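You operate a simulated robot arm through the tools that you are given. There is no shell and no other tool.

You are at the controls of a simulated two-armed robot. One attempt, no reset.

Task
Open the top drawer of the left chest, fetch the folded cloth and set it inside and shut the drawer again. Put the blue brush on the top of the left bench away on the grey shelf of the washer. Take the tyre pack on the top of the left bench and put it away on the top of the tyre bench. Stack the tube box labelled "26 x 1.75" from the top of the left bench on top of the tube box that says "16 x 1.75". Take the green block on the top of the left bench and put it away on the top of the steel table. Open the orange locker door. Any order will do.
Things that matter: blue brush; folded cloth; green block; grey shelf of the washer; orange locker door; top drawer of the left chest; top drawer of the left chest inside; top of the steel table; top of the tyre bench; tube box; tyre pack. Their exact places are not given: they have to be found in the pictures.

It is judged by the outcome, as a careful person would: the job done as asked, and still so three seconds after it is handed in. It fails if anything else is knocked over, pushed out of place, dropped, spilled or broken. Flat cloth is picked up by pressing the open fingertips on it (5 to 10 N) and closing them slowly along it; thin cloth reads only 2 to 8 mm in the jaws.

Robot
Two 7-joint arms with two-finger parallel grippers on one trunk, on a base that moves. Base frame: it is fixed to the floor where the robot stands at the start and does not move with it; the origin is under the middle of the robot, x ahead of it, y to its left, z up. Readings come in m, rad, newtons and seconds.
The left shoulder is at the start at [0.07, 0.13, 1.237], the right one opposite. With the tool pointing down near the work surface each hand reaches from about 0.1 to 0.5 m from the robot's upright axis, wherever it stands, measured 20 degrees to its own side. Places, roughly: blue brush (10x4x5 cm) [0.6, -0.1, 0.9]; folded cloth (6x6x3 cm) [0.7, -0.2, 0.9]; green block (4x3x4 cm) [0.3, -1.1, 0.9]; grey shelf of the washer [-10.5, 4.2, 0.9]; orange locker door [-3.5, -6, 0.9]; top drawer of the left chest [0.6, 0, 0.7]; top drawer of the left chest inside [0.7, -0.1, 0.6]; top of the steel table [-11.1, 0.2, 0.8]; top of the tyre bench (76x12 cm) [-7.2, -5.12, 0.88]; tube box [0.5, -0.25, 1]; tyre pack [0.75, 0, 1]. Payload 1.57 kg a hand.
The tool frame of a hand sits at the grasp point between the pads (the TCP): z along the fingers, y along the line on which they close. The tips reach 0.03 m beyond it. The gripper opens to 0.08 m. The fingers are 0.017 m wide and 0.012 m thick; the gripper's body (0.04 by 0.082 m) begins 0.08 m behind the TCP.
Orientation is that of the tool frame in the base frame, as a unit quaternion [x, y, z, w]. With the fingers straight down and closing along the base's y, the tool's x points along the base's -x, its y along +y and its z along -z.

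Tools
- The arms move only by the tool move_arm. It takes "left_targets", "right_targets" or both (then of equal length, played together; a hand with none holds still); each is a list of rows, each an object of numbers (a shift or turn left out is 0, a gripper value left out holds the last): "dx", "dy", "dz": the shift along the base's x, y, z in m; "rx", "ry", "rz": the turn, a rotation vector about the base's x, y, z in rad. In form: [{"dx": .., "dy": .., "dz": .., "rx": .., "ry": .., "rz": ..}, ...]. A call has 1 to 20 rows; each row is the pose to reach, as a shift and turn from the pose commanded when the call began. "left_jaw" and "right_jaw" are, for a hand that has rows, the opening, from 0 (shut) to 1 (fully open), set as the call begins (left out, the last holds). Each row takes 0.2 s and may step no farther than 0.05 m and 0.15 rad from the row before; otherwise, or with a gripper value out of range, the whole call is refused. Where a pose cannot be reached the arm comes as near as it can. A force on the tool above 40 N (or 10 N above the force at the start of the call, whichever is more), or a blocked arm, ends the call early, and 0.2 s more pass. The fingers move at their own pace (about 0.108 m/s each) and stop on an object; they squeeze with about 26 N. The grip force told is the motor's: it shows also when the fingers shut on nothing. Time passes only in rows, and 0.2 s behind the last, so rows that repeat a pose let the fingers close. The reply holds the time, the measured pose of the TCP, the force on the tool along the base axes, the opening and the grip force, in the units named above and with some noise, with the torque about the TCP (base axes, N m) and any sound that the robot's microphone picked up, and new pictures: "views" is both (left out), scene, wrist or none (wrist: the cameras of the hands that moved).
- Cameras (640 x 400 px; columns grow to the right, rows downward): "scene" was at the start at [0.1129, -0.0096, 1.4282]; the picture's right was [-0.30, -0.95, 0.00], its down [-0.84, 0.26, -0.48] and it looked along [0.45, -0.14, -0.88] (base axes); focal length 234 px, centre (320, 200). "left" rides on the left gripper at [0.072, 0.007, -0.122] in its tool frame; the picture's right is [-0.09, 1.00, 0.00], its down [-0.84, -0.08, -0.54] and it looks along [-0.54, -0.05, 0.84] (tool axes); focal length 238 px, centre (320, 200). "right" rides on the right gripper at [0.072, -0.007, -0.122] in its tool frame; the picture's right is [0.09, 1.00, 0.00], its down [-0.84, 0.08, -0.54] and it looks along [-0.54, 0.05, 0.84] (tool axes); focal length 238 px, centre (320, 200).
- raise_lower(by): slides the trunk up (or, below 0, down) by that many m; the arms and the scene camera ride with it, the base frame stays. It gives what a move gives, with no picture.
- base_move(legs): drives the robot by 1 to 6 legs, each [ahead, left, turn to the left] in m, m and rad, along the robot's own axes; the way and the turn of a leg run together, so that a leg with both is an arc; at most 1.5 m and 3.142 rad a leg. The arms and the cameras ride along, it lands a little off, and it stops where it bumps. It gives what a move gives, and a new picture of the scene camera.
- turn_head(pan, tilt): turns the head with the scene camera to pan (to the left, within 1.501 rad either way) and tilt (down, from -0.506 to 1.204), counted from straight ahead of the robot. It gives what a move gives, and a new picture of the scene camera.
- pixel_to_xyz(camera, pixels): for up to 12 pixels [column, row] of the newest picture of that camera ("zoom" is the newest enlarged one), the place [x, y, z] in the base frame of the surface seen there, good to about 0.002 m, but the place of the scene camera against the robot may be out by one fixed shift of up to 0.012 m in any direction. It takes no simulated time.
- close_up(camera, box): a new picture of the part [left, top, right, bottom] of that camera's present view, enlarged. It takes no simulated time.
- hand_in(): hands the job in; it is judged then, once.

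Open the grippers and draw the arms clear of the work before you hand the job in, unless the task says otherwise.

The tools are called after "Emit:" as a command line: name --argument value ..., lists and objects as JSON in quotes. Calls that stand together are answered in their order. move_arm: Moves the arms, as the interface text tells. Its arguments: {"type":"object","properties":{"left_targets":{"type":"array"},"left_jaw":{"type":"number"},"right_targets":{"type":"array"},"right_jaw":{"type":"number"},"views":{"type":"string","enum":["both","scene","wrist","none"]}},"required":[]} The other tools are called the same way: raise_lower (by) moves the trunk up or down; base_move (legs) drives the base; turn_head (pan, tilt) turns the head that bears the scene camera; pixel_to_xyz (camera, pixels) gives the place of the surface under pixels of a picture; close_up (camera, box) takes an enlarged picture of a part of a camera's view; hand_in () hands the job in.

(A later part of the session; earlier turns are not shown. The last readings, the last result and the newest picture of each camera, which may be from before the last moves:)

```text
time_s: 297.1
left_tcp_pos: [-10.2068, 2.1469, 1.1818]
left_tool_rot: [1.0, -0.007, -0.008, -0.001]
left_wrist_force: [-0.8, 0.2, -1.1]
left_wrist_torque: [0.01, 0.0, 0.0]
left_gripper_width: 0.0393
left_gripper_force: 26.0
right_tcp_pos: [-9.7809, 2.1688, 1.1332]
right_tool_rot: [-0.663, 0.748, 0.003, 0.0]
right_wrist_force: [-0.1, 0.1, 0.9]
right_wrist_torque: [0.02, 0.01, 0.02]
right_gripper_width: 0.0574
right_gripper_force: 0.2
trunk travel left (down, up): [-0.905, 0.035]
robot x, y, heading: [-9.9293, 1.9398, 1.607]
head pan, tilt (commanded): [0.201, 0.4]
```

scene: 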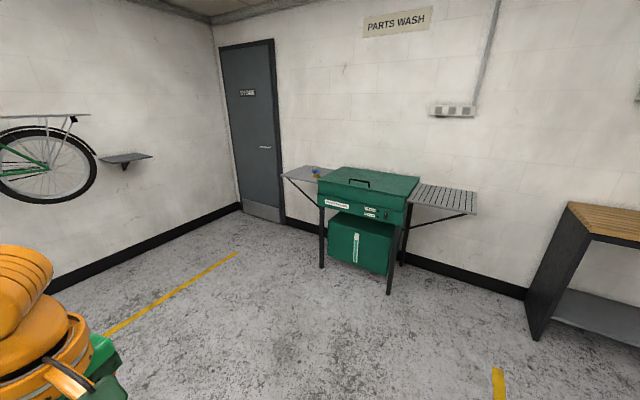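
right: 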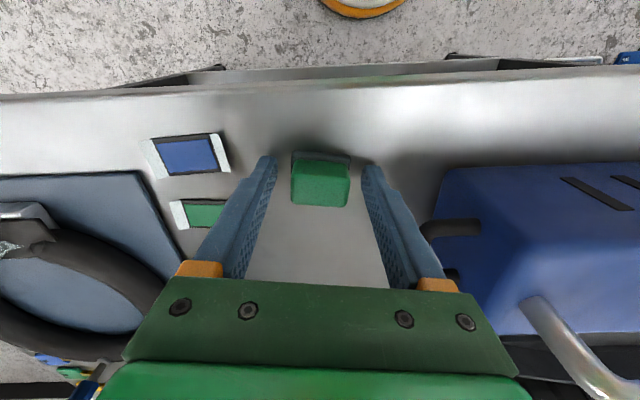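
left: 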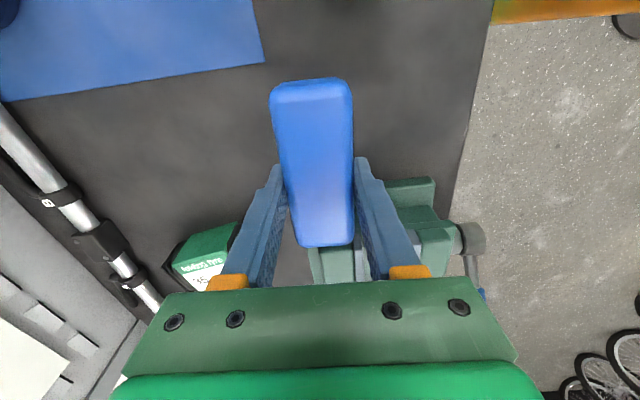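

Floor is open. I drive diagonally to about (-10.5, 3.3) and turn to face the shelf squarely (heading ≈1.26).

Emit:
base_move --legs '[[1.33, 0.52, 0], [0, 0, -0.345]]'

Emit:
turn_head --pan 0.1 --tilt 0.8

```text
time_s: 305.2
left_tcp_pos: [-10.6882, 3.5332, 1.1819]
left_tool_rot: [0.984, -0.179, -0.008, -0.002]
left_wrist_force: [-0.4, 0.9, -0.9]
left_wrist_torque: [0.02, 0.01, 0.04]
left_gripper_width: 0.0395
left_gripper_force: 25.7
right_tcp_pos: [-10.2796, 3.4105, 1.1315]
right_tool_rot: [-0.526, 0.851, 0.003, 0.002]
right_wrist_force: [-0.3, 0.4, 0.3]
right_wrist_torque: [0.0, -0.02, 0.01]
right_gripper_width: 0.0575
right_gripper_force: 0.0
trunk travel left (down, up): [-0.905, 0.035]
robot x, y, heading: [-10.4924, 3.2396, 1.269]
head pan, tilt (commanded): [0.201, 0.4]
```

scene: 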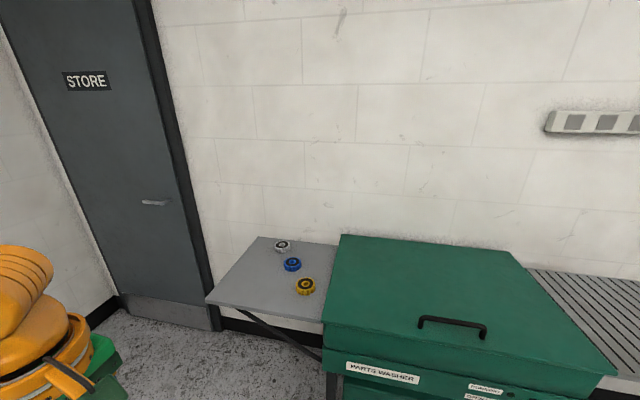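

```text
time_s: 306.1
left_tcp_pos: [-10.6859, 3.5319, 1.1819]
left_tool_rot: [0.984, -0.179, -0.008, -0.002]
left_wrist_force: [0.4, -0.6, -0.2]
left_wrist_torque: [-0.01, -0.03, -0.01]
left_gripper_width: 0.0396
left_gripper_force: 26.3
right_tcp_pos: [-10.2779, 3.4108, 1.1326]
right_tool_rot: [-0.526, 0.85, 0.003, 0.0]
right_wrist_force: [0.4, 0.2, 0.1]
right_wrist_torque: [0.03, 0.04, 0.02]
right_gripper_width: 0.0574
right_gripper_force: 0.0
trunk travel left (down, up): [-0.905, 0.035]
robot x, y, heading: [-10.4908, 3.243, 1.261]
head pan, tilt (commanded): [0.099, 0.799]
```

scene: 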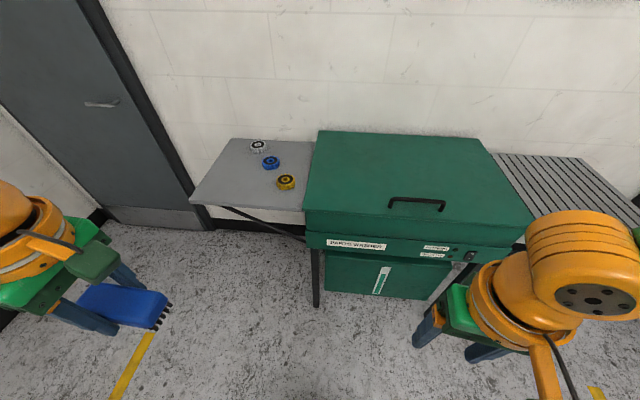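

The grey shelf has three small rings; its left part is free around (230,180). I query corners and rings.

Emit:
pixel_to_xyz --camera "scene" --pixels '[[195, 198], [300, 206], [310, 145], [238, 142], [230, 180], [240, 170], [258, 147], [271, 163], [286, 182], [250, 190], [220, 190], [275, 192]]'

Emit:
close_up --camera "scene" --box '[170, 120, 330, 220]'

```text
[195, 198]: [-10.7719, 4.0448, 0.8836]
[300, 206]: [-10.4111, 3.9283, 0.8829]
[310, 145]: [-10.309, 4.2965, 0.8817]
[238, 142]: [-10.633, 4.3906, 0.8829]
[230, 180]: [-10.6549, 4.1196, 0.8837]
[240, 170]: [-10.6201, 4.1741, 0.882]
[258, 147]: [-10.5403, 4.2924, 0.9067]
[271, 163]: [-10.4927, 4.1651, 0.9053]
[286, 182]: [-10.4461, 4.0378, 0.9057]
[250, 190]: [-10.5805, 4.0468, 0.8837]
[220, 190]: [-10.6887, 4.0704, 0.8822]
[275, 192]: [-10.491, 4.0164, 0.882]
```

```text
4.00 times, centred on (250, 170) of scene
```

zoom: 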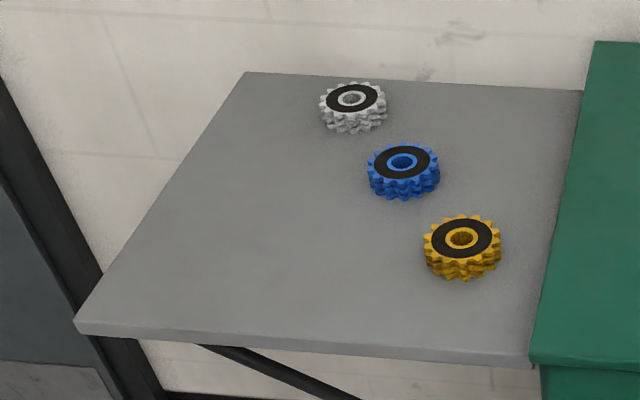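

Shelf z ≈0.8825; free spot for the hand at about (-10.627, 4.135). Before moving closer I check the door and wall distances on the left.

Emit:
pixel_to_xyz --camera "scene" --pixels '[[60, 120], [30, 170], [130, 150], [100, 105], [170, 60], [315, 300], [310, 255], [160, 215]]'

```text
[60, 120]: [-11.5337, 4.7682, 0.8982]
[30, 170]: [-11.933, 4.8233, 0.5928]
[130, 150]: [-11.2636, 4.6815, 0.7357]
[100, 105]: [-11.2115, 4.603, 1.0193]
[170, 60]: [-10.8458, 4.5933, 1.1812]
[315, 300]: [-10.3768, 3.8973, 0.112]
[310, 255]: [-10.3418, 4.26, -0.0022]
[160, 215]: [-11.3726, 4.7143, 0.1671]
```

Plenty of room. I drive 0.44 m forward and 0.26 m left.

Emit:
base_move --legs '[[0, 0.26, 0], [0.44, 0, 0]]'

Emit:
turn_head --pan 0.1 --tilt 0.95

```text
time_s: 310.3
left_tcp_pos: [-10.8007, 4.0317, 1.1818]
left_tool_rot: [0.983, -0.181, -0.007, -0.003]
left_wrist_force: [-0.2, -0.3, -1.2]
left_wrist_torque: [0.01, 0.01, 0.0]
left_gripper_width: 0.0396
left_gripper_force: 25.4
right_tcp_pos: [-10.3919, 3.9077, 1.1343]
right_tool_rot: [-0.524, 0.852, 0.004, 0.002]
right_wrist_force: [-0.5, 0.5, 0.9]
right_wrist_torque: [-0.01, 0.01, 0.01]
right_gripper_width: 0.0576
right_gripper_force: 0.0
trunk travel left (down, up): [-0.905, 0.035]
robot x, y, heading: [-10.6062, 3.7446, 1.26]
head pan, tilt (commanded): [0.099, 0.799]
```

scene: 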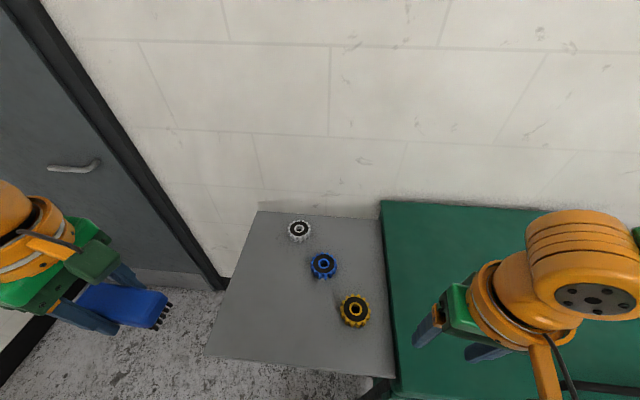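

```text
time_s: 311.0
left_tcp_pos: [-10.7977, 4.0331, 1.1819]
left_tool_rot: [0.983, -0.182, -0.008, -0.003]
left_wrist_force: [-0.4, 0.1, -0.7]
left_wrist_torque: [-0.02, -0.01, -0.04]
left_gripper_width: 0.0397
left_gripper_force: 26.6
right_tcp_pos: [-10.3912, 3.908, 1.1332]
right_tool_rot: [-0.524, 0.852, 0.003, 0.001]
right_wrist_force: [0.6, -0.4, 0.5]
right_wrist_torque: [0.0, -0.01, 0.01]
right_gripper_width: 0.0577
right_gripper_force: 0.1
trunk travel left (down, up): [-0.905, 0.035]
robot x, y, heading: [-10.6022, 3.7413, 1.255]
head pan, tilt (commanded): [0.099, 0.949]
```

scene: 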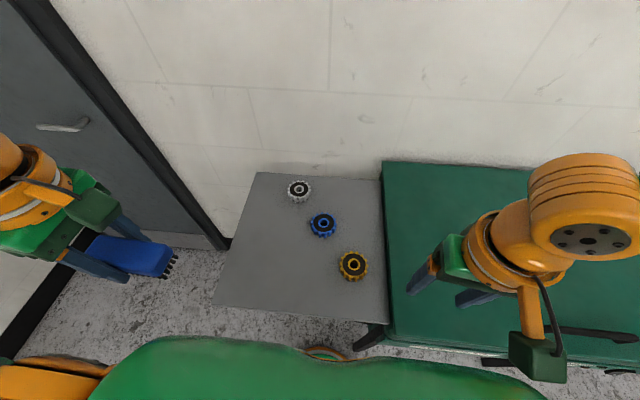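

I bring the left hand with the brush over the free part of the shelf, slowly.

Emit:
move_arm --left_targets '[{"dx": 0.019, "dy": 0.0113}, {"dx": 0.0379, "dy": 0.0226}, {"dx": 0.0569, "dy": 0.0339}, {"dx": 0.0758, "dy": 0.0452}, {"dx": 0.0948, "dy": 0.0566}, {"dx": 0.1137, "dy": 0.0679}, {"dx": 0.1327, "dy": 0.0792}, {"dx": 0.1516, "dy": 0.0905}, {"dx": 0.1706, "dy": 0.1018}]' --views "both"

```text
time_s: 313.0
left_tcp_pos: [-10.6262, 4.1364, 1.182]
left_tool_rot: [0.983, -0.181, -0.009, -0.002]
left_wrist_force: [-0.2, 0.9, -0.8]
left_wrist_torque: [0.02, 0.02, 0.03]
left_gripper_width: 0.0397
left_gripper_force: 26.3
right_tcp_pos: [-10.39, 3.9104, 1.132]
right_tool_rot: [-0.524, 0.852, 0.003, 0.0]
right_wrist_force: [0.3, -0.3, 0.4]
right_wrist_torque: [0.0, 0.02, 0.02]
right_gripper_width: 0.0575
right_gripper_force: 0.0
trunk travel left (down, up): [-0.905, 0.035]
robot x, y, heading: [-10.6065, 3.7447, 1.257]
head pan, tilt (commanded): [0.099, 0.949]
```

scene: 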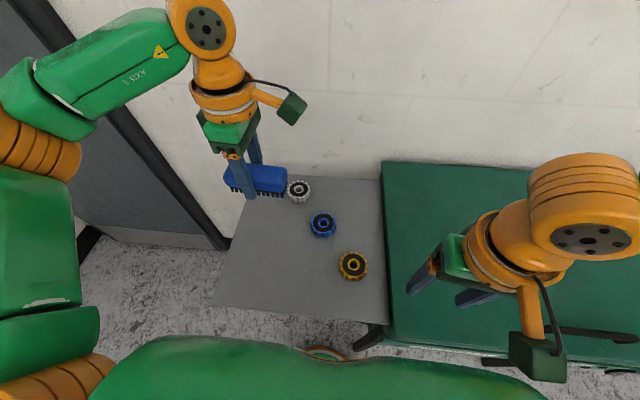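
left: 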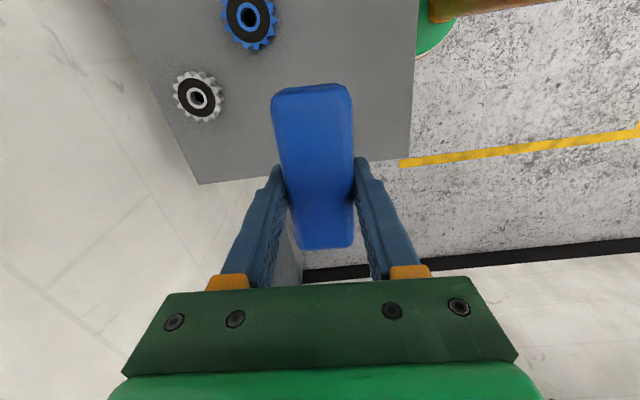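

I verify the shelf's edges and ring positions from the left wrist camera.

Emit:
pixel_to_xyz --camera "left" --pixels '[[205, 178], [405, 145], [390, 60], [250, 40], [210, 100], [310, 90], [320, 240], [240, 165]]'

```text
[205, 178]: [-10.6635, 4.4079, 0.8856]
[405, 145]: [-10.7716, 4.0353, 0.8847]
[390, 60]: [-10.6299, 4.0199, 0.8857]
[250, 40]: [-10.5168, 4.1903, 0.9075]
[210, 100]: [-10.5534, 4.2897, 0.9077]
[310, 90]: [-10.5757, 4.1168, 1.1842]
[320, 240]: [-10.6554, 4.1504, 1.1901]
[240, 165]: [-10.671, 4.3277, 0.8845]
```

The brush would rest 8 cm inside the left edge, clear of the rings. I raise the right hand 0.1 m to keep it clear, then lower the trunk 0.2 m.

Emit:
move_arm --right_targets '[{"dz": 0.035}, {"dz": 0.07}, {"dz": 0.1}]' --views "none"

Emit:
raise_lower --by -0.2

```text
time_s: 313.8
left_tcp_pos: [-10.627, 4.1352, 1.1825]
left_tool_rot: [0.983, -0.181, -0.007, -0.003]
left_wrist_force: [0.1, 0.1, -0.7]
left_wrist_torque: [0.0, 0.02, 0.02]
left_gripper_width: 0.0396
left_gripper_force: 26.1
right_tcp_pos: [-10.3915, 3.909, 1.2326]
right_tool_rot: [-0.524, 0.852, 0.004, 0.0]
right_wrist_force: [-1.5, 0.3, -0.2]
right_wrist_torque: [0.02, 0.0, 0.0]
right_gripper_width: 0.0577
right_gripper_force: 0.1
trunk travel left (down, up): [-0.905, 0.035]
robot x, y, heading: [-10.6081, 3.7421, 1.261]
head pan, tilt (commanded): [0.099, 0.949]
```

```text
time_s: 315.9
left_tcp_pos: [-10.6277, 4.1352, 0.9807]
left_tool_rot: [0.983, -0.181, -0.007, -0.002]
left_wrist_force: [1.1, 1.1, -0.7]
left_wrist_torque: [0.04, 0.05, 0.01]
left_gripper_width: 0.0396
left_gripper_force: 25.9
right_tcp_pos: [-10.3918, 3.9103, 1.0315]
right_tool_rot: [-0.524, 0.852, 0.002, 0.001]
right_wrist_force: [-0.2, -0.2, 0.3]
right_wrist_torque: [-0.02, -0.02, -0.03]
right_gripper_width: 0.0575
right_gripper_force: 0.0
trunk travel left (down, up): [-0.705, 0.235]
robot x, y, heading: [-10.6022, 3.7408, 1.256]
head pan, tilt (commanded): [0.099, 0.949]
```

Now I lower the brush with the arm to just above the shelf (TCP z ≈ 0.923).

Emit:
move_arm --left_targets '[{"dz": -0.012}, {"dz": -0.025}, {"dz": -0.038}, {"dz": -0.05}, {"dz": -0.057}]' --views "both"

```text
time_s: 317.1
left_tcp_pos: [-10.6274, 4.1356, 0.9259]
left_tool_rot: [0.983, -0.181, -0.007, -0.002]
left_wrist_force: [0.8, -0.3, -0.1]
left_wrist_torque: [-0.02, -0.01, 0.0]
left_gripper_width: 0.0395
left_gripper_force: 25.8
right_tcp_pos: [-10.3913, 3.9106, 1.0337]
right_tool_rot: [-0.524, 0.852, 0.001, 0.001]
right_wrist_force: [-0.2, 0.9, 0.5]
right_wrist_torque: [0.0, -0.01, -0.01]
right_gripper_width: 0.0575
right_gripper_force: 0.2
trunk travel left (down, up): [-0.705, 0.235]
robot x, y, heading: [-10.6078, 3.7463, 1.26]
head pan, tilt (commanded): [0.099, 0.949]
```

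scene: 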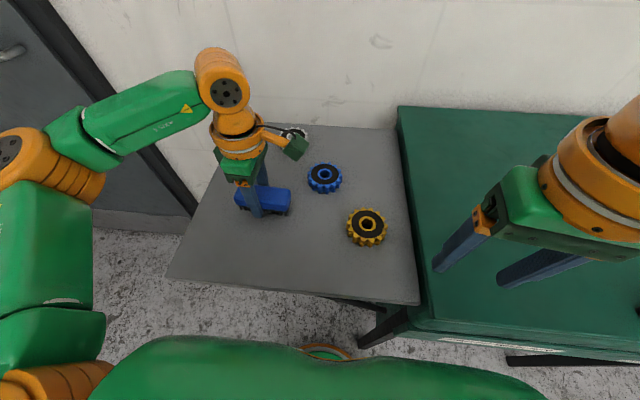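
left: 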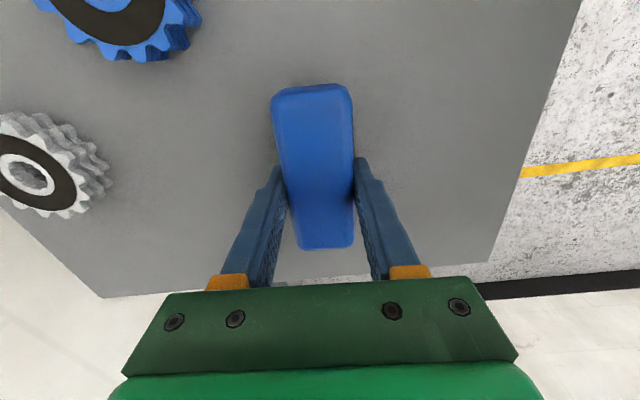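

Well placed on the shelf. I lower the last few millimetres until contact.

Emit:
move_arm --left_targets '[{"dz": -0.002}, {"dz": -0.004}]' --views "none"

Emit:
move_arm --left_targets '[{"dz": -0.001}, {"dz": -0.002}]' --views "none"

```text
time_s: 317.7
left_tcp_pos: [-10.6288, 4.1338, 0.9211]
left_tool_rot: [0.983, -0.181, -0.007, -0.002]
left_wrist_force: [-0.2, -0.5, -0.8]
left_wrist_torque: [0.02, -0.02, 0.0]
left_gripper_width: 0.0397
left_gripper_force: 25.5
right_tcp_pos: [-10.3907, 3.911, 1.0327]
right_tool_rot: [-0.524, 0.852, 0.002, 0.0]
right_wrist_force: [-0.6, -1.0, 0.4]
right_wrist_torque: [0.01, 0.02, 0.05]
right_gripper_width: 0.0577
right_gripper_force: 0.0
trunk travel left (down, up): [-0.705, 0.235]
robot x, y, heading: [-10.604, 3.7405, 1.255]
head pan, tilt (commanded): [0.099, 0.949]
```

```text
time_s: 318.3
left_tcp_pos: [-10.6275, 4.1349, 0.9189]
left_tool_rot: [0.983, -0.182, -0.008, -0.003]
left_wrist_force: [-1.2, 0.1, 0.1]
left_wrist_torque: [-0.03, 0.0, -0.01]
left_gripper_width: 0.0396
left_gripper_force: 26.2
right_tcp_pos: [-10.3917, 3.9102, 1.0339]
right_tool_rot: [-0.524, 0.852, 0.002, 0.001]
right_wrist_force: [0.8, -1.0, -0.4]
right_wrist_torque: [-0.01, 0.01, 0.02]
right_gripper_width: 0.0577
right_gripper_force: 0.0
trunk travel left (down, up): [-0.705, 0.235]
robot x, y, heading: [-10.6064, 3.7409, 1.257]
head pan, tilt (commanded): [0.099, 0.949]
```

Emit:
move_arm --left_targets '[{"dz": -0.001}, {"dz": -0.002}]' --views "none"

```text
time_s: 318.9
left_tcp_pos: [-10.6282, 4.135, 0.9187]
left_tool_rot: [0.984, -0.181, -0.006, -0.005]
left_wrist_force: [-1.4, 4.4, 12.1]
left_wrist_torque: [-0.31, -0.58, 0.14]
left_gripper_width: 0.0395
left_gripper_force: 25.8
right_tcp_pos: [-10.3917, 3.909, 1.0328]
right_tool_rot: [-0.524, 0.852, 0.003, 0.001]
right_wrist_force: [-0.9, -0.3, 0.2]
right_wrist_torque: [0.0, -0.04, -0.01]
right_gripper_width: 0.0575
right_gripper_force: 0.1
trunk travel left (down, up): [-0.705, 0.235]
robot x, y, heading: [-10.6069, 3.7425, 1.26]
head pan, tilt (commanded): [0.099, 0.949]
```

The brush is on the shelf (12 N of contact). I relax 1 mm and open the left jaw.

Emit:
move_arm --left_targets '[{"dz": 0.0012}, {"dz": 0.0012}]' --views "none"

Emit:
move_arm --left_targets '[{"dz": 0}, {"dz": 0}, {"dz": 0}]' --left_jaw 0.75 --views "wrist"

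```text
time_s: 319.5
left_tcp_pos: [-10.6271, 4.1346, 0.9184]
left_tool_rot: [0.983, -0.182, -0.009, -0.002]
left_wrist_force: [1.0, 3.2, 9.2]
left_wrist_torque: [-0.15, -0.49, 0.17]
left_gripper_width: 0.0395
left_gripper_force: 25.9
right_tcp_pos: [-10.3913, 3.9099, 1.0332]
right_tool_rot: [-0.524, 0.852, 0.003, 0.001]
right_wrist_force: [0.3, -1.2, 0.2]
right_wrist_torque: [0.03, 0.01, 0.0]
right_gripper_width: 0.0576
right_gripper_force: 0.1
trunk travel left (down, up): [-0.705, 0.235]
robot x, y, heading: [-10.6042, 3.7448, 1.254]
head pan, tilt (commanded): [0.099, 0.949]
```

```text
time_s: 320.3
left_tcp_pos: [-10.6279, 4.1349, 0.9177]
left_tool_rot: [0.983, -0.181, -0.008, -0.002]
left_wrist_force: [-1.0, 0.0, -0.3]
left_wrist_torque: [0.0, 0.0, 0.01]
left_gripper_width: 0.06
left_gripper_force: 0.1
right_tcp_pos: [-10.3915, 3.9101, 1.0322]
right_tool_rot: [-0.524, 0.852, 0.001, 0.001]
right_wrist_force: [-0.5, -0.1, -0.2]
right_wrist_torque: [-0.02, 0.02, 0.0]
right_gripper_width: 0.0581
right_gripper_force: 0.1
trunk travel left (down, up): [-0.705, 0.235]
robot x, y, heading: [-10.6026, 3.7431, 1.259]
head pan, tilt (commanded): [0.099, 0.949]
```

left: 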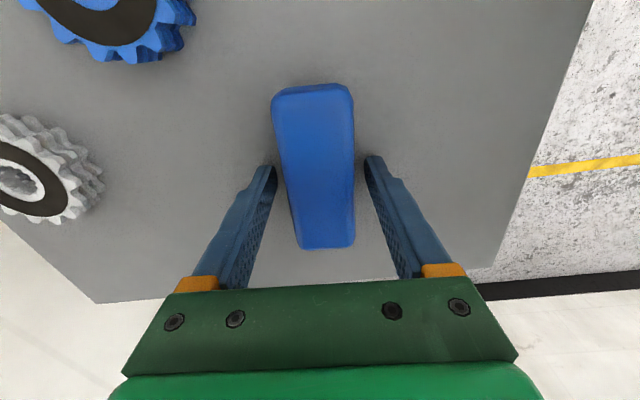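

The brush is free. I raise the trunk straight up 0.2 m and look at the shelf.

Emit:
raise_lower --by 0.2

Emit:
close_up --camera "left" --box '[80, 0, 560, 300]'

```text
time_s: 322.5
left_tcp_pos: [-10.6278, 4.1347, 1.1181]
left_tool_rot: [0.983, -0.181, -0.008, -0.002]
left_wrist_force: [1.6, 0.0, 0.4]
left_wrist_torque: [0.0, 0.0, -0.01]
left_gripper_width: 0.0598
left_gripper_force: 0.1
right_tcp_pos: [-10.3906, 3.9096, 1.233]
right_tool_rot: [-0.524, 0.852, 0.002, 0.0]
right_wrist_force: [0.0, -0.9, -0.9]
right_wrist_torque: [-0.01, 0.0, -0.02]
right_gripper_width: 0.0576
right_gripper_force: 0.0
trunk travel left (down, up): [-0.905, 0.035]
robot x, y, heading: [-10.607, 3.7401, 1.257]
head pan, tilt (commanded): [0.099, 0.949]
```

```text
1.33 times, centred on (320, 150) of left
```

zoom: 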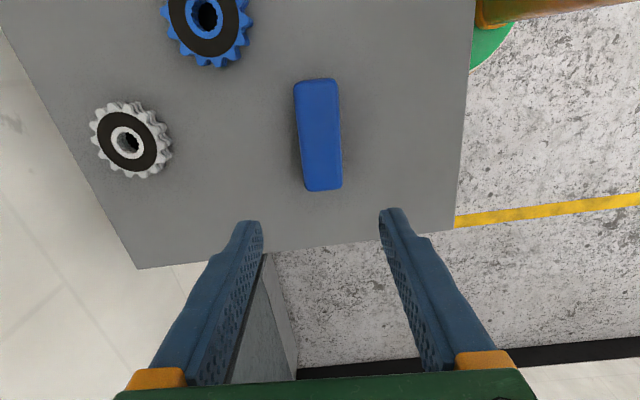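

The brush rests on the grey shelf, rings undisturbed. I draw the left hand in, then turn its wrist back to neutral for the next job.

Emit:
move_arm --left_targets '[{"dx": -0.02, "dy": -0.03, "dz": 0.02}, {"dx": -0.045, "dy": -0.06, "dz": 0.03}, {"dx": -0.07, "dy": -0.09, "dz": 0.03}, {"dx": -0.095, "dy": -0.12, "dz": 0.03}]' --right_targets '[{"dz": -0.02}, {"dz": -0.04}, {"dz": -0.06}, {"dz": -0.08}]' --views "none"

Emit:
base_move --legs '[[-0.6, 0, 0]]'

Emit:
move_arm --left_targets '[{"rz": -0.14}, {"rz": -0.28}, {"rz": -0.42}, {"rz": -0.56}, {"rz": -0.7}, {"rz": -0.84}, {"rz": -0.98}, {"rz": -1.12}, {"rz": -1.26}, {"rz": -1.4}, {"rz": -1.54}]' --views "none"

```text
time_s: 323.5
left_tcp_pos: [-10.7242, 4.0144, 1.149]
left_tool_rot: [0.983, -0.181, -0.007, -0.003]
left_wrist_force: [0.2, 0.9, -0.7]
left_wrist_torque: [-0.01, -0.03, -0.02]
left_gripper_width: 0.0597
left_gripper_force: 0.1
right_tcp_pos: [-10.3924, 3.9079, 1.1529]
right_tool_rot: [-0.524, 0.852, 0.003, 0.001]
right_wrist_force: [-0.9, -0.3, 0.2]
right_wrist_torque: [-0.01, -0.03, 0.0]
right_gripper_width: 0.0576
right_gripper_force: 0.1
trunk travel left (down, up): [-0.905, 0.035]
robot x, y, heading: [-10.6009, 3.7421, 1.256]
head pan, tilt (commanded): [0.099, 0.949]
```

```text
time_s: 326.9
left_tcp_pos: [-10.9075, 3.4425, 1.1477]
left_tool_rot: [0.984, -0.18, -0.007, -0.001]
left_wrist_force: [-0.6, -0.1, 0.4]
left_wrist_torque: [0.0, -0.02, 0.01]
left_gripper_width: 0.0599
left_gripper_force: 0.1
right_tcp_pos: [-10.5761, 3.3381, 1.1523]
right_tool_rot: [-0.526, 0.851, 0.002, 0.001]
right_wrist_force: [-0.4, 0.7, -0.7]
right_wrist_torque: [0.01, 0.03, 0.01]
right_gripper_width: 0.0578
right_gripper_force: 0.0
trunk travel left (down, up): [-0.905, 0.035]
robot x, y, heading: [-10.79, 3.1716, 1.26]
head pan, tilt (commanded): [0.099, 0.949]
```

scene: 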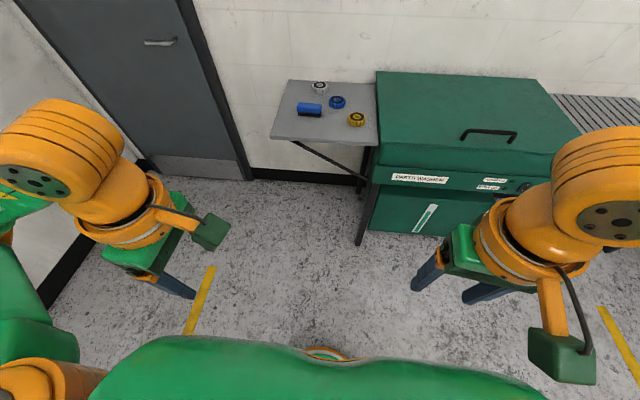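

```text
time_s: 329.3
left_tcp_pos: [-10.9065, 3.4416, 1.1477]
left_tool_rot: [-0.58, 0.815, 0.004, 0.007]
left_wrist_force: [-0.3, 0.4, -0.2]
left_wrist_torque: [0.02, 0.01, -0.01]
left_gripper_width: 0.0601
left_gripper_force: 0.0
right_tcp_pos: [-10.5763, 3.3374, 1.1528]
right_tool_rot: [-0.526, 0.851, 0.003, 0.0]
right_wrist_force: [0.6, -0.3, 0.7]
right_wrist_torque: [0.04, -0.03, 0.0]
right_gripper_width: 0.0578
right_gripper_force: 0.0
trunk travel left (down, up): [-0.905, 0.035]
robot x, y, heading: [-10.7882, 3.1703, 1.266]
head pan, tilt (commanded): [0.099, 0.949]
```

Next, back to the left bench for the tyre pack. I turn around to face south and drive to about (-9.87, 1.9).

Emit:
base_move --legs '[[0, 0, -1.42], [0, 0, -1.42], [0.9, 0.6, 0], [0.37, 0.32, 0]]'

Emit:
turn_head --pan 0.0 --tilt 0.5

```text
time_s: 344.3
left_tcp_pos: [-9.6861, 1.6785, 1.1496]
left_tool_rot: [0.715, 0.699, -0.007, 0.006]
left_wrist_force: [0.1, 0.2, -0.3]
left_wrist_torque: [0.02, -0.05, 0.02]
left_gripper_width: 0.0602
left_gripper_force: 0.1
right_tcp_pos: [-10.0333, 1.678, 1.1535]
right_tool_rot: [0.76, 0.649, 0.0, 0.004]
right_wrist_force: [0.2, 0.5, 0.2]
right_wrist_torque: [0.0, 0.01, -0.01]
right_gripper_width: 0.0576
right_gripper_force: 0.1
trunk travel left (down, up): [-0.905, 0.035]
robot x, y, heading: [-9.8788, 1.9011, -1.572]
head pan, tilt (commanded): [0.099, 0.949]
```

scene: 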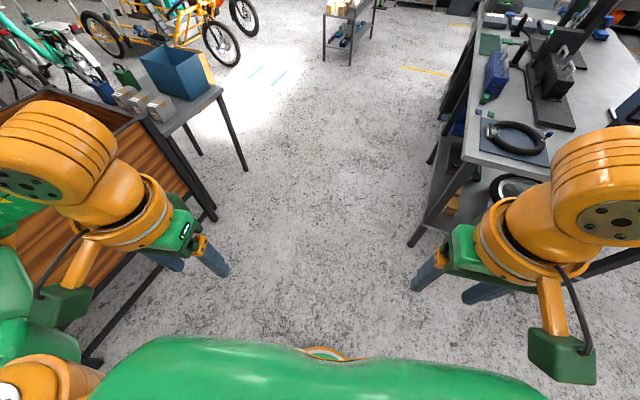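

```text
time_s: 345.2
left_tcp_pos: [-9.6855, 1.6766, 1.1479]
left_tool_rot: [0.715, 0.7, -0.007, 0.005]
left_wrist_force: [-0.7, -0.1, 0.9]
left_wrist_torque: [-0.01, 0.01, 0.0]
left_gripper_width: 0.06
left_gripper_force: 0.1
right_tcp_pos: [-10.0306, 1.6774, 1.1533]
right_tool_rot: [0.761, 0.649, 0.0, 0.002]
right_wrist_force: [0.5, -0.4, 0.4]
right_wrist_torque: [-0.01, -0.01, 0.0]
right_gripper_width: 0.0573
right_gripper_force: 0.0
trunk travel left (down, up): [-0.905, 0.035]
robot x, y, heading: [-9.8805, 1.9029, -1.573]
head pan, tilt (commanded): [0.0, 0.499]
```

scene: 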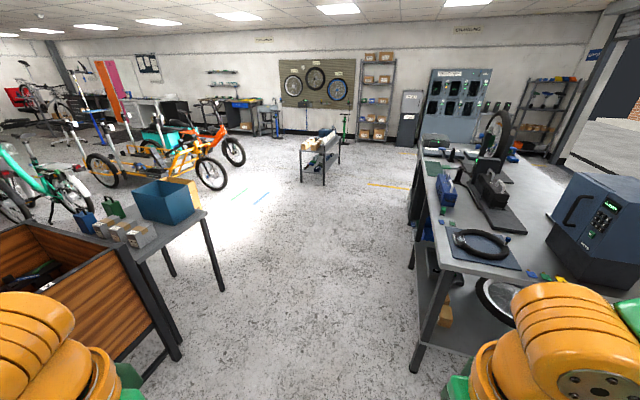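

I check the corridor edges (crate legs left, table leg right) before driving south.

Emit:
pixel_to_xyz --camera "scene" --pixels '[[178, 355], [222, 288], [415, 368], [412, 265], [300, 320], [310, 182], [340, 160]]'

```text
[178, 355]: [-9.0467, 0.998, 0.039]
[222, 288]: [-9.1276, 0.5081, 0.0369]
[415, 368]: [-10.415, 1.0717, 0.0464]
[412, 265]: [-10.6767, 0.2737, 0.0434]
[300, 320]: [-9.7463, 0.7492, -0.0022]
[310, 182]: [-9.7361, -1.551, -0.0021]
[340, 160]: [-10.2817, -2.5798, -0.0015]
```

Corridor centre is x≈-9.75. I drive south through it and on toward the passage at (-9.12, -1.0).

Emit:
base_move --legs '[[1.4, 0.12, 0], [0.35, 0, 0], [1.2, 0.63, 0]]'

Emit:
pixel_to_xyz --camera "scene" --pixels '[[320, 300], [200, 330], [440, 300], [320, 250]]'

```text
time_s: 360.4
left_tcp_pos: [-8.8954, -1.2461, 1.1491]
left_tool_rot: [0.707, 0.707, -0.006, 0.004]
left_wrist_force: [0.0, -0.3, -0.3]
left_wrist_torque: [0.03, 0.03, -0.02]
left_gripper_width: 0.0602
left_gripper_force: 0.0
right_tcp_pos: [-9.2412, -1.2532, 1.153]
right_tool_rot: [0.753, 0.658, -0.001, 0.004]
right_wrist_force: [-0.5, 0.1, 0.9]
right_wrist_torque: [0.02, -0.01, -0.03]
right_gripper_width: 0.0576
right_gripper_force: 0.0
trunk travel left (down, up): [-0.905, 0.035]
robot x, y, heading: [-9.0942, -1.0217, -1.549]
head pan, tilt (commanded): [0.0, 0.499]
```

scene: 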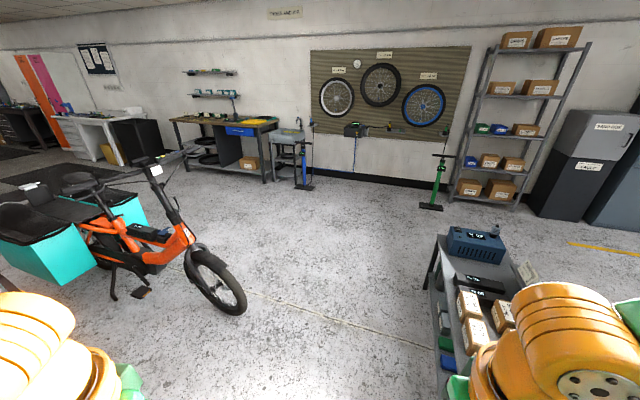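

```text
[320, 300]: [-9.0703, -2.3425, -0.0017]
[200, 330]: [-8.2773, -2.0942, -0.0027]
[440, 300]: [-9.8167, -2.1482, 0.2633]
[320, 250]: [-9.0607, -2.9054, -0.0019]
```

I go straight on 2.2 m through the passage, then turn east and drive 1.2 m.

Emit:
base_move --legs '[[1.1, -0.06, 0], [1.1, 0, 0], [0, 0, 1.29], [1.1, 0, 0]]'

Emit:
turn_head --pan 0.15 --tilt 0.4

```text
time_s: 379.8
left_tcp_pos: [-7.7763, -3.4059, 1.1488]
left_tool_rot: [0.14, 0.99, -0.003, 0.009]
left_wrist_force: [0.0, 0.1, -0.4]
left_wrist_torque: [0.0, 0.0, -0.01]
left_gripper_width: 0.0598
left_gripper_force: 0.1
right_tcp_pos: [-7.8652, -3.7419, 1.1536]
right_tool_rot: [0.206, 0.978, 0.001, 0.002]
right_wrist_force: [0.6, 0.5, 0.3]
right_wrist_torque: [-0.01, -0.01, 0.02]
right_gripper_width: 0.0575
right_gripper_force: 0.0
trunk travel left (down, up): [-0.905, 0.035]
robot x, y, heading: [-8.0426, -3.533, -0.257]
head pan, tilt (commanded): [0.0, 0.499]
```

scene: 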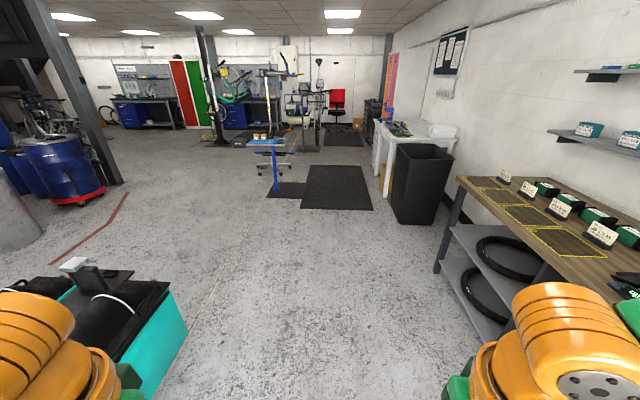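

```text
time_s: 380.5
left_tcp_pos: [-7.7761, -3.4061, 1.1481]
left_tool_rot: [0.14, 0.99, -0.002, 0.008]
left_wrist_force: [0.6, -0.5, -0.1]
left_wrist_torque: [0.01, 0.0, 0.03]
left_gripper_width: 0.0599
left_gripper_force: 0.0
right_tcp_pos: [-7.8642, -3.7419, 1.153]
right_tool_rot: [0.206, 0.979, 0.001, 0.003]
right_wrist_force: [-0.3, 0.6, 0.9]
right_wrist_torque: [-0.03, 0.01, -0.02]
right_gripper_width: 0.0575
right_gripper_force: 0.1
trunk travel left (down, up): [-0.905, 0.035]
robot x, y, heading: [-8.0453, -3.5365, -0.262]
head pan, tilt (commanded): [0.15, 0.4]
```

scene: 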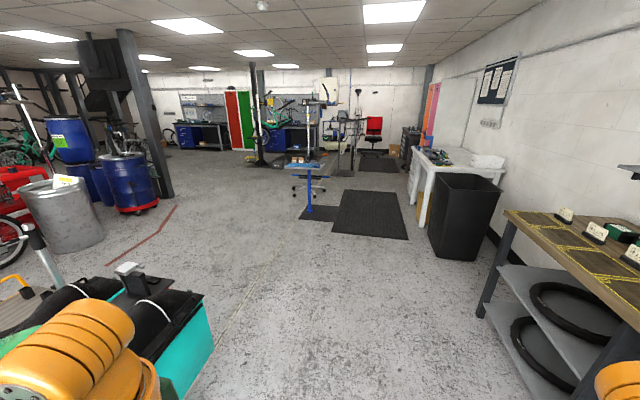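

The way back east is clear. I drive on along the lane: 1 m, slight left turns, to about (-4.8, -2.75).

Emit:
base_move --legs '[[1.0, 0, 0], [0, 0, 0.55], [1.15, 0, 0], [0, 0, 0.24], [1.4, 0, 0]]'

Emit:
turn_head --pan 0.0 --tilt 0.35

```text
time_s: 400.1
left_tcp_pos: [-4.6575, -2.5078, 1.1483]
left_tool_rot: [-0.249, 0.969, 0.002, 0.008]
left_wrist_force: [0.0, -0.3, -0.8]
left_wrist_torque: [0.06, 0.01, 0.03]
left_gripper_width: 0.0598
left_gripper_force: 0.2
right_tcp_pos: [-4.4828, -2.8094, 1.1533]
right_tool_rot: [-0.183, 0.983, 0.002, 0.002]
right_wrist_force: [0.4, -0.8, -0.2]
right_wrist_torque: [0.0, 0.02, -0.04]
right_gripper_width: 0.0577
right_gripper_force: 0.1
trunk travel left (down, up): [-0.905, 0.035]
robot x, y, heading: [-4.7548, -2.7882, 0.526]
head pan, tilt (commanded): [0.15, 0.4]
```

scene: 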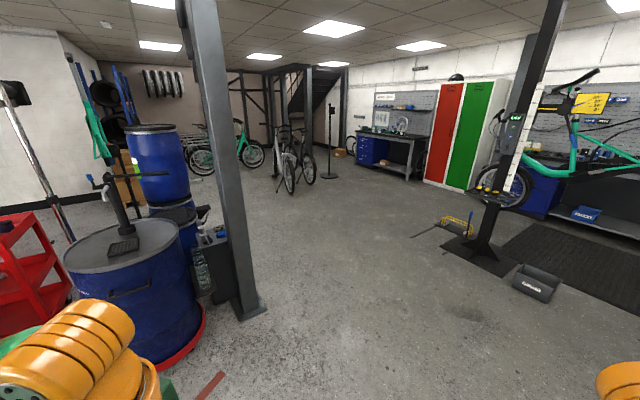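

```text
time_s: 400.8
left_tcp_pos: [-4.6565, -2.5089, 1.148]
left_tool_rot: [-0.249, 0.968, 0.001, 0.008]
left_wrist_force: [-0.5, -0.1, -0.8]
left_wrist_torque: [0.0, -0.01, 0.02]
left_gripper_width: 0.06
left_gripper_force: 0.1
right_tcp_pos: [-4.4829, -2.8083, 1.1534]
right_tool_rot: [-0.184, 0.983, 0.002, 0.001]
right_wrist_force: [0.4, 0.8, -0.7]
right_wrist_torque: [-0.02, 0.0, 0.03]
right_gripper_width: 0.0574
right_gripper_force: 0.1
trunk travel left (down, up): [-0.905, 0.035]
robot x, y, heading: [-4.7501, -2.7914, 0.522]
head pan, tilt (commanded): [0.0, 0.351]
```

scene: 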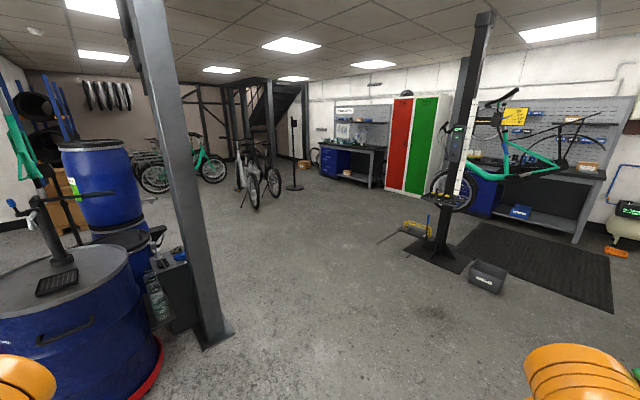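

The lane back is clear past the pillar. I drive 3.4 m toward the start area.

Emit:
base_move --legs '[[0, 0, -0.07], [1.4, 0, 0], [1.4, 0, 0], [0.6, 0, 0]]'

Emit:
turn_head --pan 0.3 --tilt 0.4

```text
time_s: 417.8
left_tcp_pos: [-1.5863, -1.0102, 1.1486]
left_tool_rot: [-0.217, 0.976, 0.001, 0.008]
left_wrist_force: [-1.1, 0.1, 0.5]
left_wrist_torque: [-0.02, -0.01, -0.03]
left_gripper_width: 0.0599
left_gripper_force: 0.1
right_tcp_pos: [-1.4313, -1.3207, 1.1545]
right_tool_rot: [-0.152, 0.988, 0.002, 0.002]
right_wrist_force: [-0.6, 0.0, 0.2]
right_wrist_torque: [-0.04, -0.01, -0.01]
right_gripper_width: 0.0575
right_gripper_force: 0.0
trunk travel left (down, up): [-0.905, 0.035]
robot x, y, heading: [-1.7, -1.2851, 0.462]
head pan, tilt (commanded): [0.0, 0.351]
```

scene: 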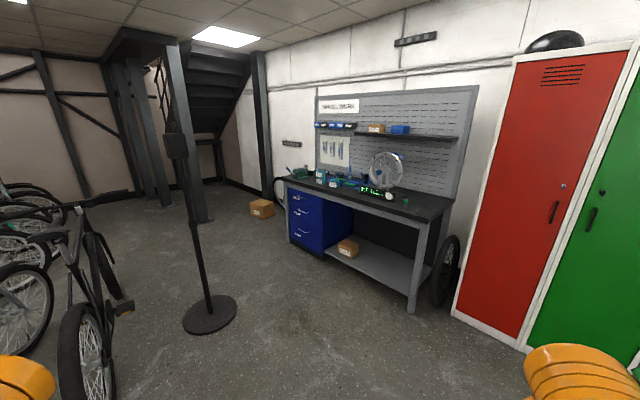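

```text
time_s: 418.6
left_tcp_pos: [-1.5849, -1.0084, 1.1485]
left_tool_rot: [-0.218, 0.976, 0.001, 0.007]
left_wrist_force: [0.4, -0.3, 0.0]
left_wrist_torque: [-0.04, 0.01, 0.0]
left_gripper_width: 0.0598
left_gripper_force: 0.0
right_tcp_pos: [-1.43, -1.3197, 1.1529]
right_tool_rot: [-0.152, 0.988, 0.002, 0.001]
right_wrist_force: [0.5, -1.3, 0.1]
right_wrist_torque: [-0.02, 0.0, -0.01]
right_gripper_width: 0.0577
right_gripper_force: 0.0
trunk travel left (down, up): [-0.905, 0.035]
robot x, y, heading: [-1.7015, -1.2811, 0.461]
head pan, tilt (commanded): [0.3, 0.4]
```

scene: 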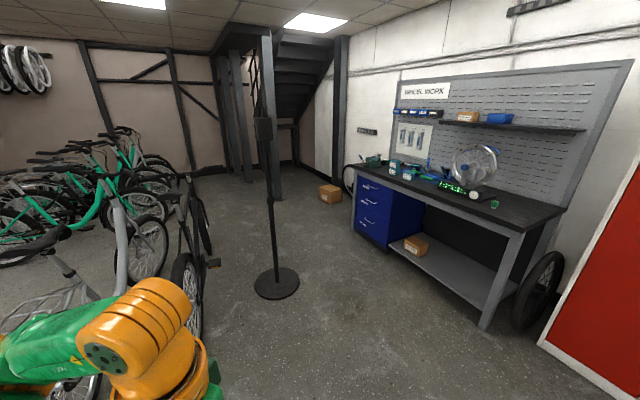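

I query the pole stand, nearest bike wheel, the floor box and the bench's left end.

Emit:
pixel_to_xyz --camera "scene" --pixels '[[276, 285], [255, 290], [190, 335], [330, 200], [322, 188], [343, 190], [350, 180], [357, 235], [210, 260], [300, 240], [280, 195]]'

Emit:
close_up --camera "scene" --box '[300, 140, 460, 260]'

```text
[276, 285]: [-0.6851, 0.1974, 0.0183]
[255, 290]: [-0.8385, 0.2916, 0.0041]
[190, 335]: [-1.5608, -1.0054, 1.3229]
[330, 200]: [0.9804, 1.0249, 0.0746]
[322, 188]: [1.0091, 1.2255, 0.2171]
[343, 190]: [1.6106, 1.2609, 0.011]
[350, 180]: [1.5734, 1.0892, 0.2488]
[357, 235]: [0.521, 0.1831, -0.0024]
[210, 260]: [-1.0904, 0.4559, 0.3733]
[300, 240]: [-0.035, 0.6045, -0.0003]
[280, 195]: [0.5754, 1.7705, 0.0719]
```

```text
3.33 times, centred on (380, 200) of scene
```

zoom: 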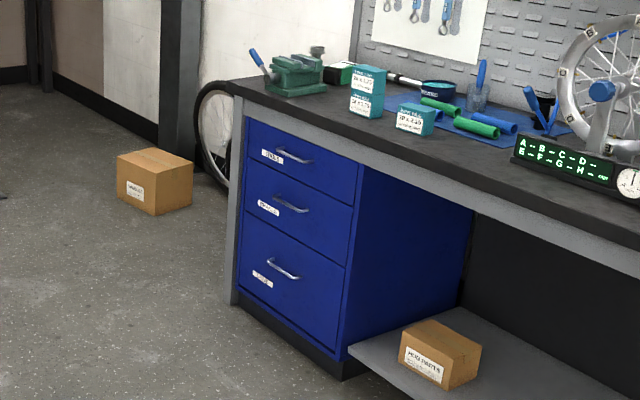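

A thin pole stand is at (-0.69, 0.20); otherwise the floor before the bench is free. I drive to about (-0.46, -0.52), then turn right to heading -0.71.

Emit:
base_move --legs '[[0, 0, 0.09], [1.45, 0, 0], [0, 0, -1.26]]'

Emit:
turn_head --pan 0.4 --tilt 0.6

```text
time_s: 429.4
left_tcp_pos: [-0.1604, -0.5249, 1.1487]
left_tool_rot: [0.358, 0.934, -0.003, 0.007]
left_wrist_force: [1.2, -0.3, 0.2]
left_wrist_torque: [-0.03, 0.01, -0.01]
left_gripper_width: 0.0599
left_gripper_force: 0.1
right_tcp_pos: [-0.3864, -0.789, 1.1524]
right_tool_rot: [0.419, 0.908, 0.001, 0.002]
right_wrist_force: [1.5, -1.0, 0.2]
right_wrist_torque: [0.02, 0.03, 0.01]
right_gripper_width: 0.0575
right_gripper_force: 0.0
trunk travel left (down, up): [-0.905, 0.035]
robot x, y, heading: [-0.4585, -0.5268, -0.708]
head pan, tilt (commanded): [0.3, 0.4]
```

scene: 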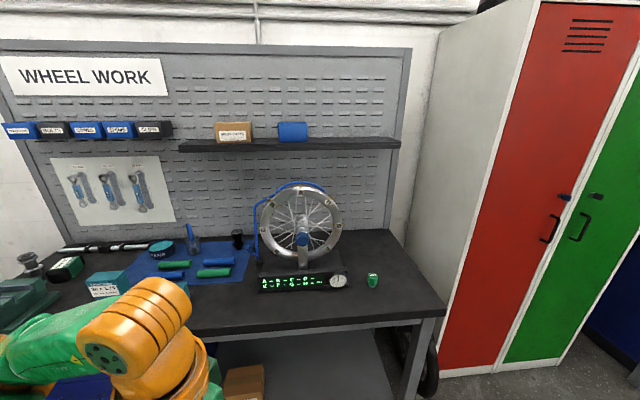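

```text
time_s: 430.2
left_tcp_pos: [-0.1619, -0.525, 1.1494]
left_tool_rot: [0.357, 0.934, -0.004, 0.007]
left_wrist_force: [-0.2, -0.1, 0.1]
left_wrist_torque: [0.03, 0.01, -0.04]
left_gripper_width: 0.0599
left_gripper_force: 0.1
right_tcp_pos: [-0.3865, -0.7889, 1.1526]
right_tool_rot: [0.42, 0.908, 0.001, 0.003]
right_wrist_force: [0.2, 0.0, -0.2]
right_wrist_torque: [0.0, -0.03, 0.02]
right_gripper_width: 0.0576
right_gripper_force: 0.1
trunk travel left (down, up): [-0.905, 0.035]
robot x, y, heading: [-0.462, -0.5309, -0.707]
head pan, tilt (commanded): [0.4, 0.6]
```

scene: 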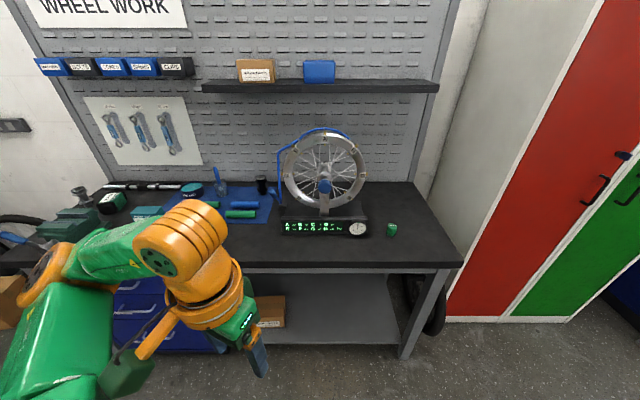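

I sidestep left about 0.76 m toward the vise end of the bench.

Emit:
base_move --legs '[[0, 0.38, 0], [0, 0.38, 0]]'

Emit:
turn_head --pan 0.5 --tilt 0.75

```text
time_s: 434.6
left_tcp_pos: [0.3328, 0.0501, 1.1492]
left_tool_rot: [0.358, 0.934, -0.004, 0.008]
left_wrist_force: [0.1, -0.4, -0.5]
left_wrist_torque: [0.02, -0.01, 0.0]
left_gripper_width: 0.06
left_gripper_force: 0.0
right_tcp_pos: [0.1076, -0.2142, 1.1526]
right_tool_rot: [0.42, 0.908, 0.003, 0.003]
right_wrist_force: [-0.9, -0.6, 0.3]
right_wrist_torque: [0.02, 0.0, 0.0]
right_gripper_width: 0.0575
right_gripper_force: 0.0
trunk travel left (down, up): [-0.905, 0.035]
robot x, y, heading: [0.0406, 0.0551, -0.715]
head pan, tilt (commanded): [0.4, 0.6]
```

scene: 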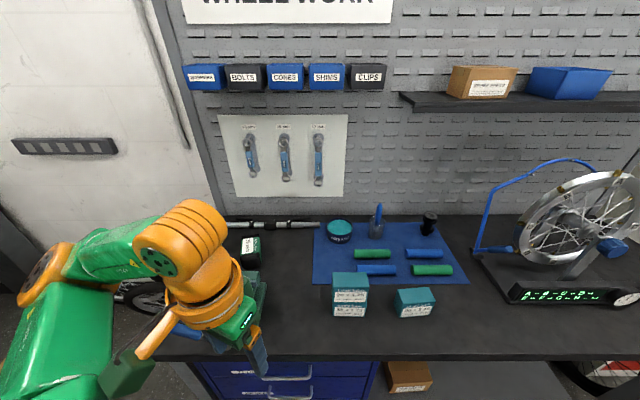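

```text
time_s: 435.3
left_tcp_pos: [0.335, 0.051, 1.1488]
left_tool_rot: [0.359, 0.933, -0.003, 0.007]
left_wrist_force: [-0.9, 0.7, -0.9]
left_wrist_torque: [-0.03, -0.02, -0.01]
left_gripper_width: 0.0599
left_gripper_force: 0.0
right_tcp_pos: [0.1089, -0.2115, 1.1527]
right_tool_rot: [0.42, 0.907, 0.001, 0.003]
right_wrist_force: [-0.3, 0.5, 1.1]
right_wrist_torque: [0.02, -0.04, -0.02]
right_gripper_width: 0.0576
right_gripper_force: 0.1
trunk travel left (down, up): [-0.905, 0.035]
robot x, y, heading: [0.0345, 0.0502, -0.708]
head pan, tilt (commanded): [0.499, 0.75]
```

scene: 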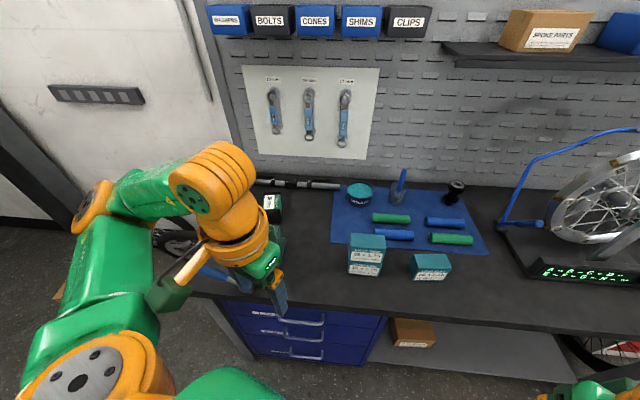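

I move in toward the bench: 0.17 m ahead and 0.10 m left, keeping the base clear of the drawers.

Emit:
base_move --legs '[[0.172, 0.105, 0]]'

Emit:
close_up --camera "left" --box '[0, 0, 640, 400]'

```text
time_s: 436.9
left_tcp_pos: [0.5293, 0.0176, 1.1501]
left_tool_rot: [0.359, 0.933, -0.003, 0.009]
left_wrist_force: [0.2, 0.1, 0.3]
left_wrist_torque: [0.01, -0.04, -0.01]
left_gripper_width: 0.0599
left_gripper_force: 0.1
right_tcp_pos: [0.3039, -0.2461, 1.1529]
right_tool_rot: [0.42, 0.908, 0.002, 0.004]
right_wrist_force: [-0.7, -0.2, 0.2]
right_wrist_torque: [-0.01, -0.04, -0.01]
right_gripper_width: 0.0577
right_gripper_force: 0.0
trunk travel left (down, up): [-0.905, 0.035]
robot x, y, heading: [0.2377, 0.0136, -0.709]
head pan, tilt (commanded): [0.499, 0.75]
```

scene: 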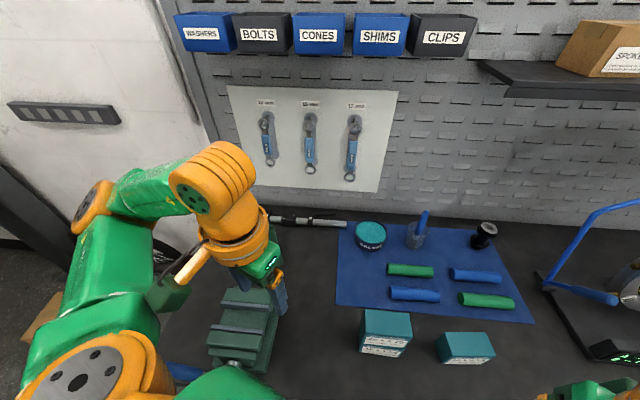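

```text
1.00 times, centred on (320, 200) of left (not enlarged: the box is as wide or as high as the picture)
```

zoom: 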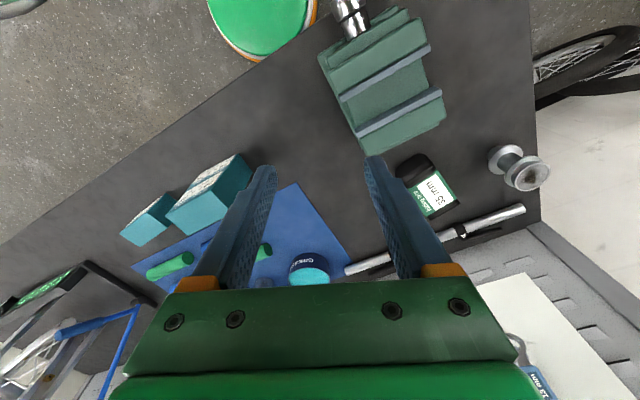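

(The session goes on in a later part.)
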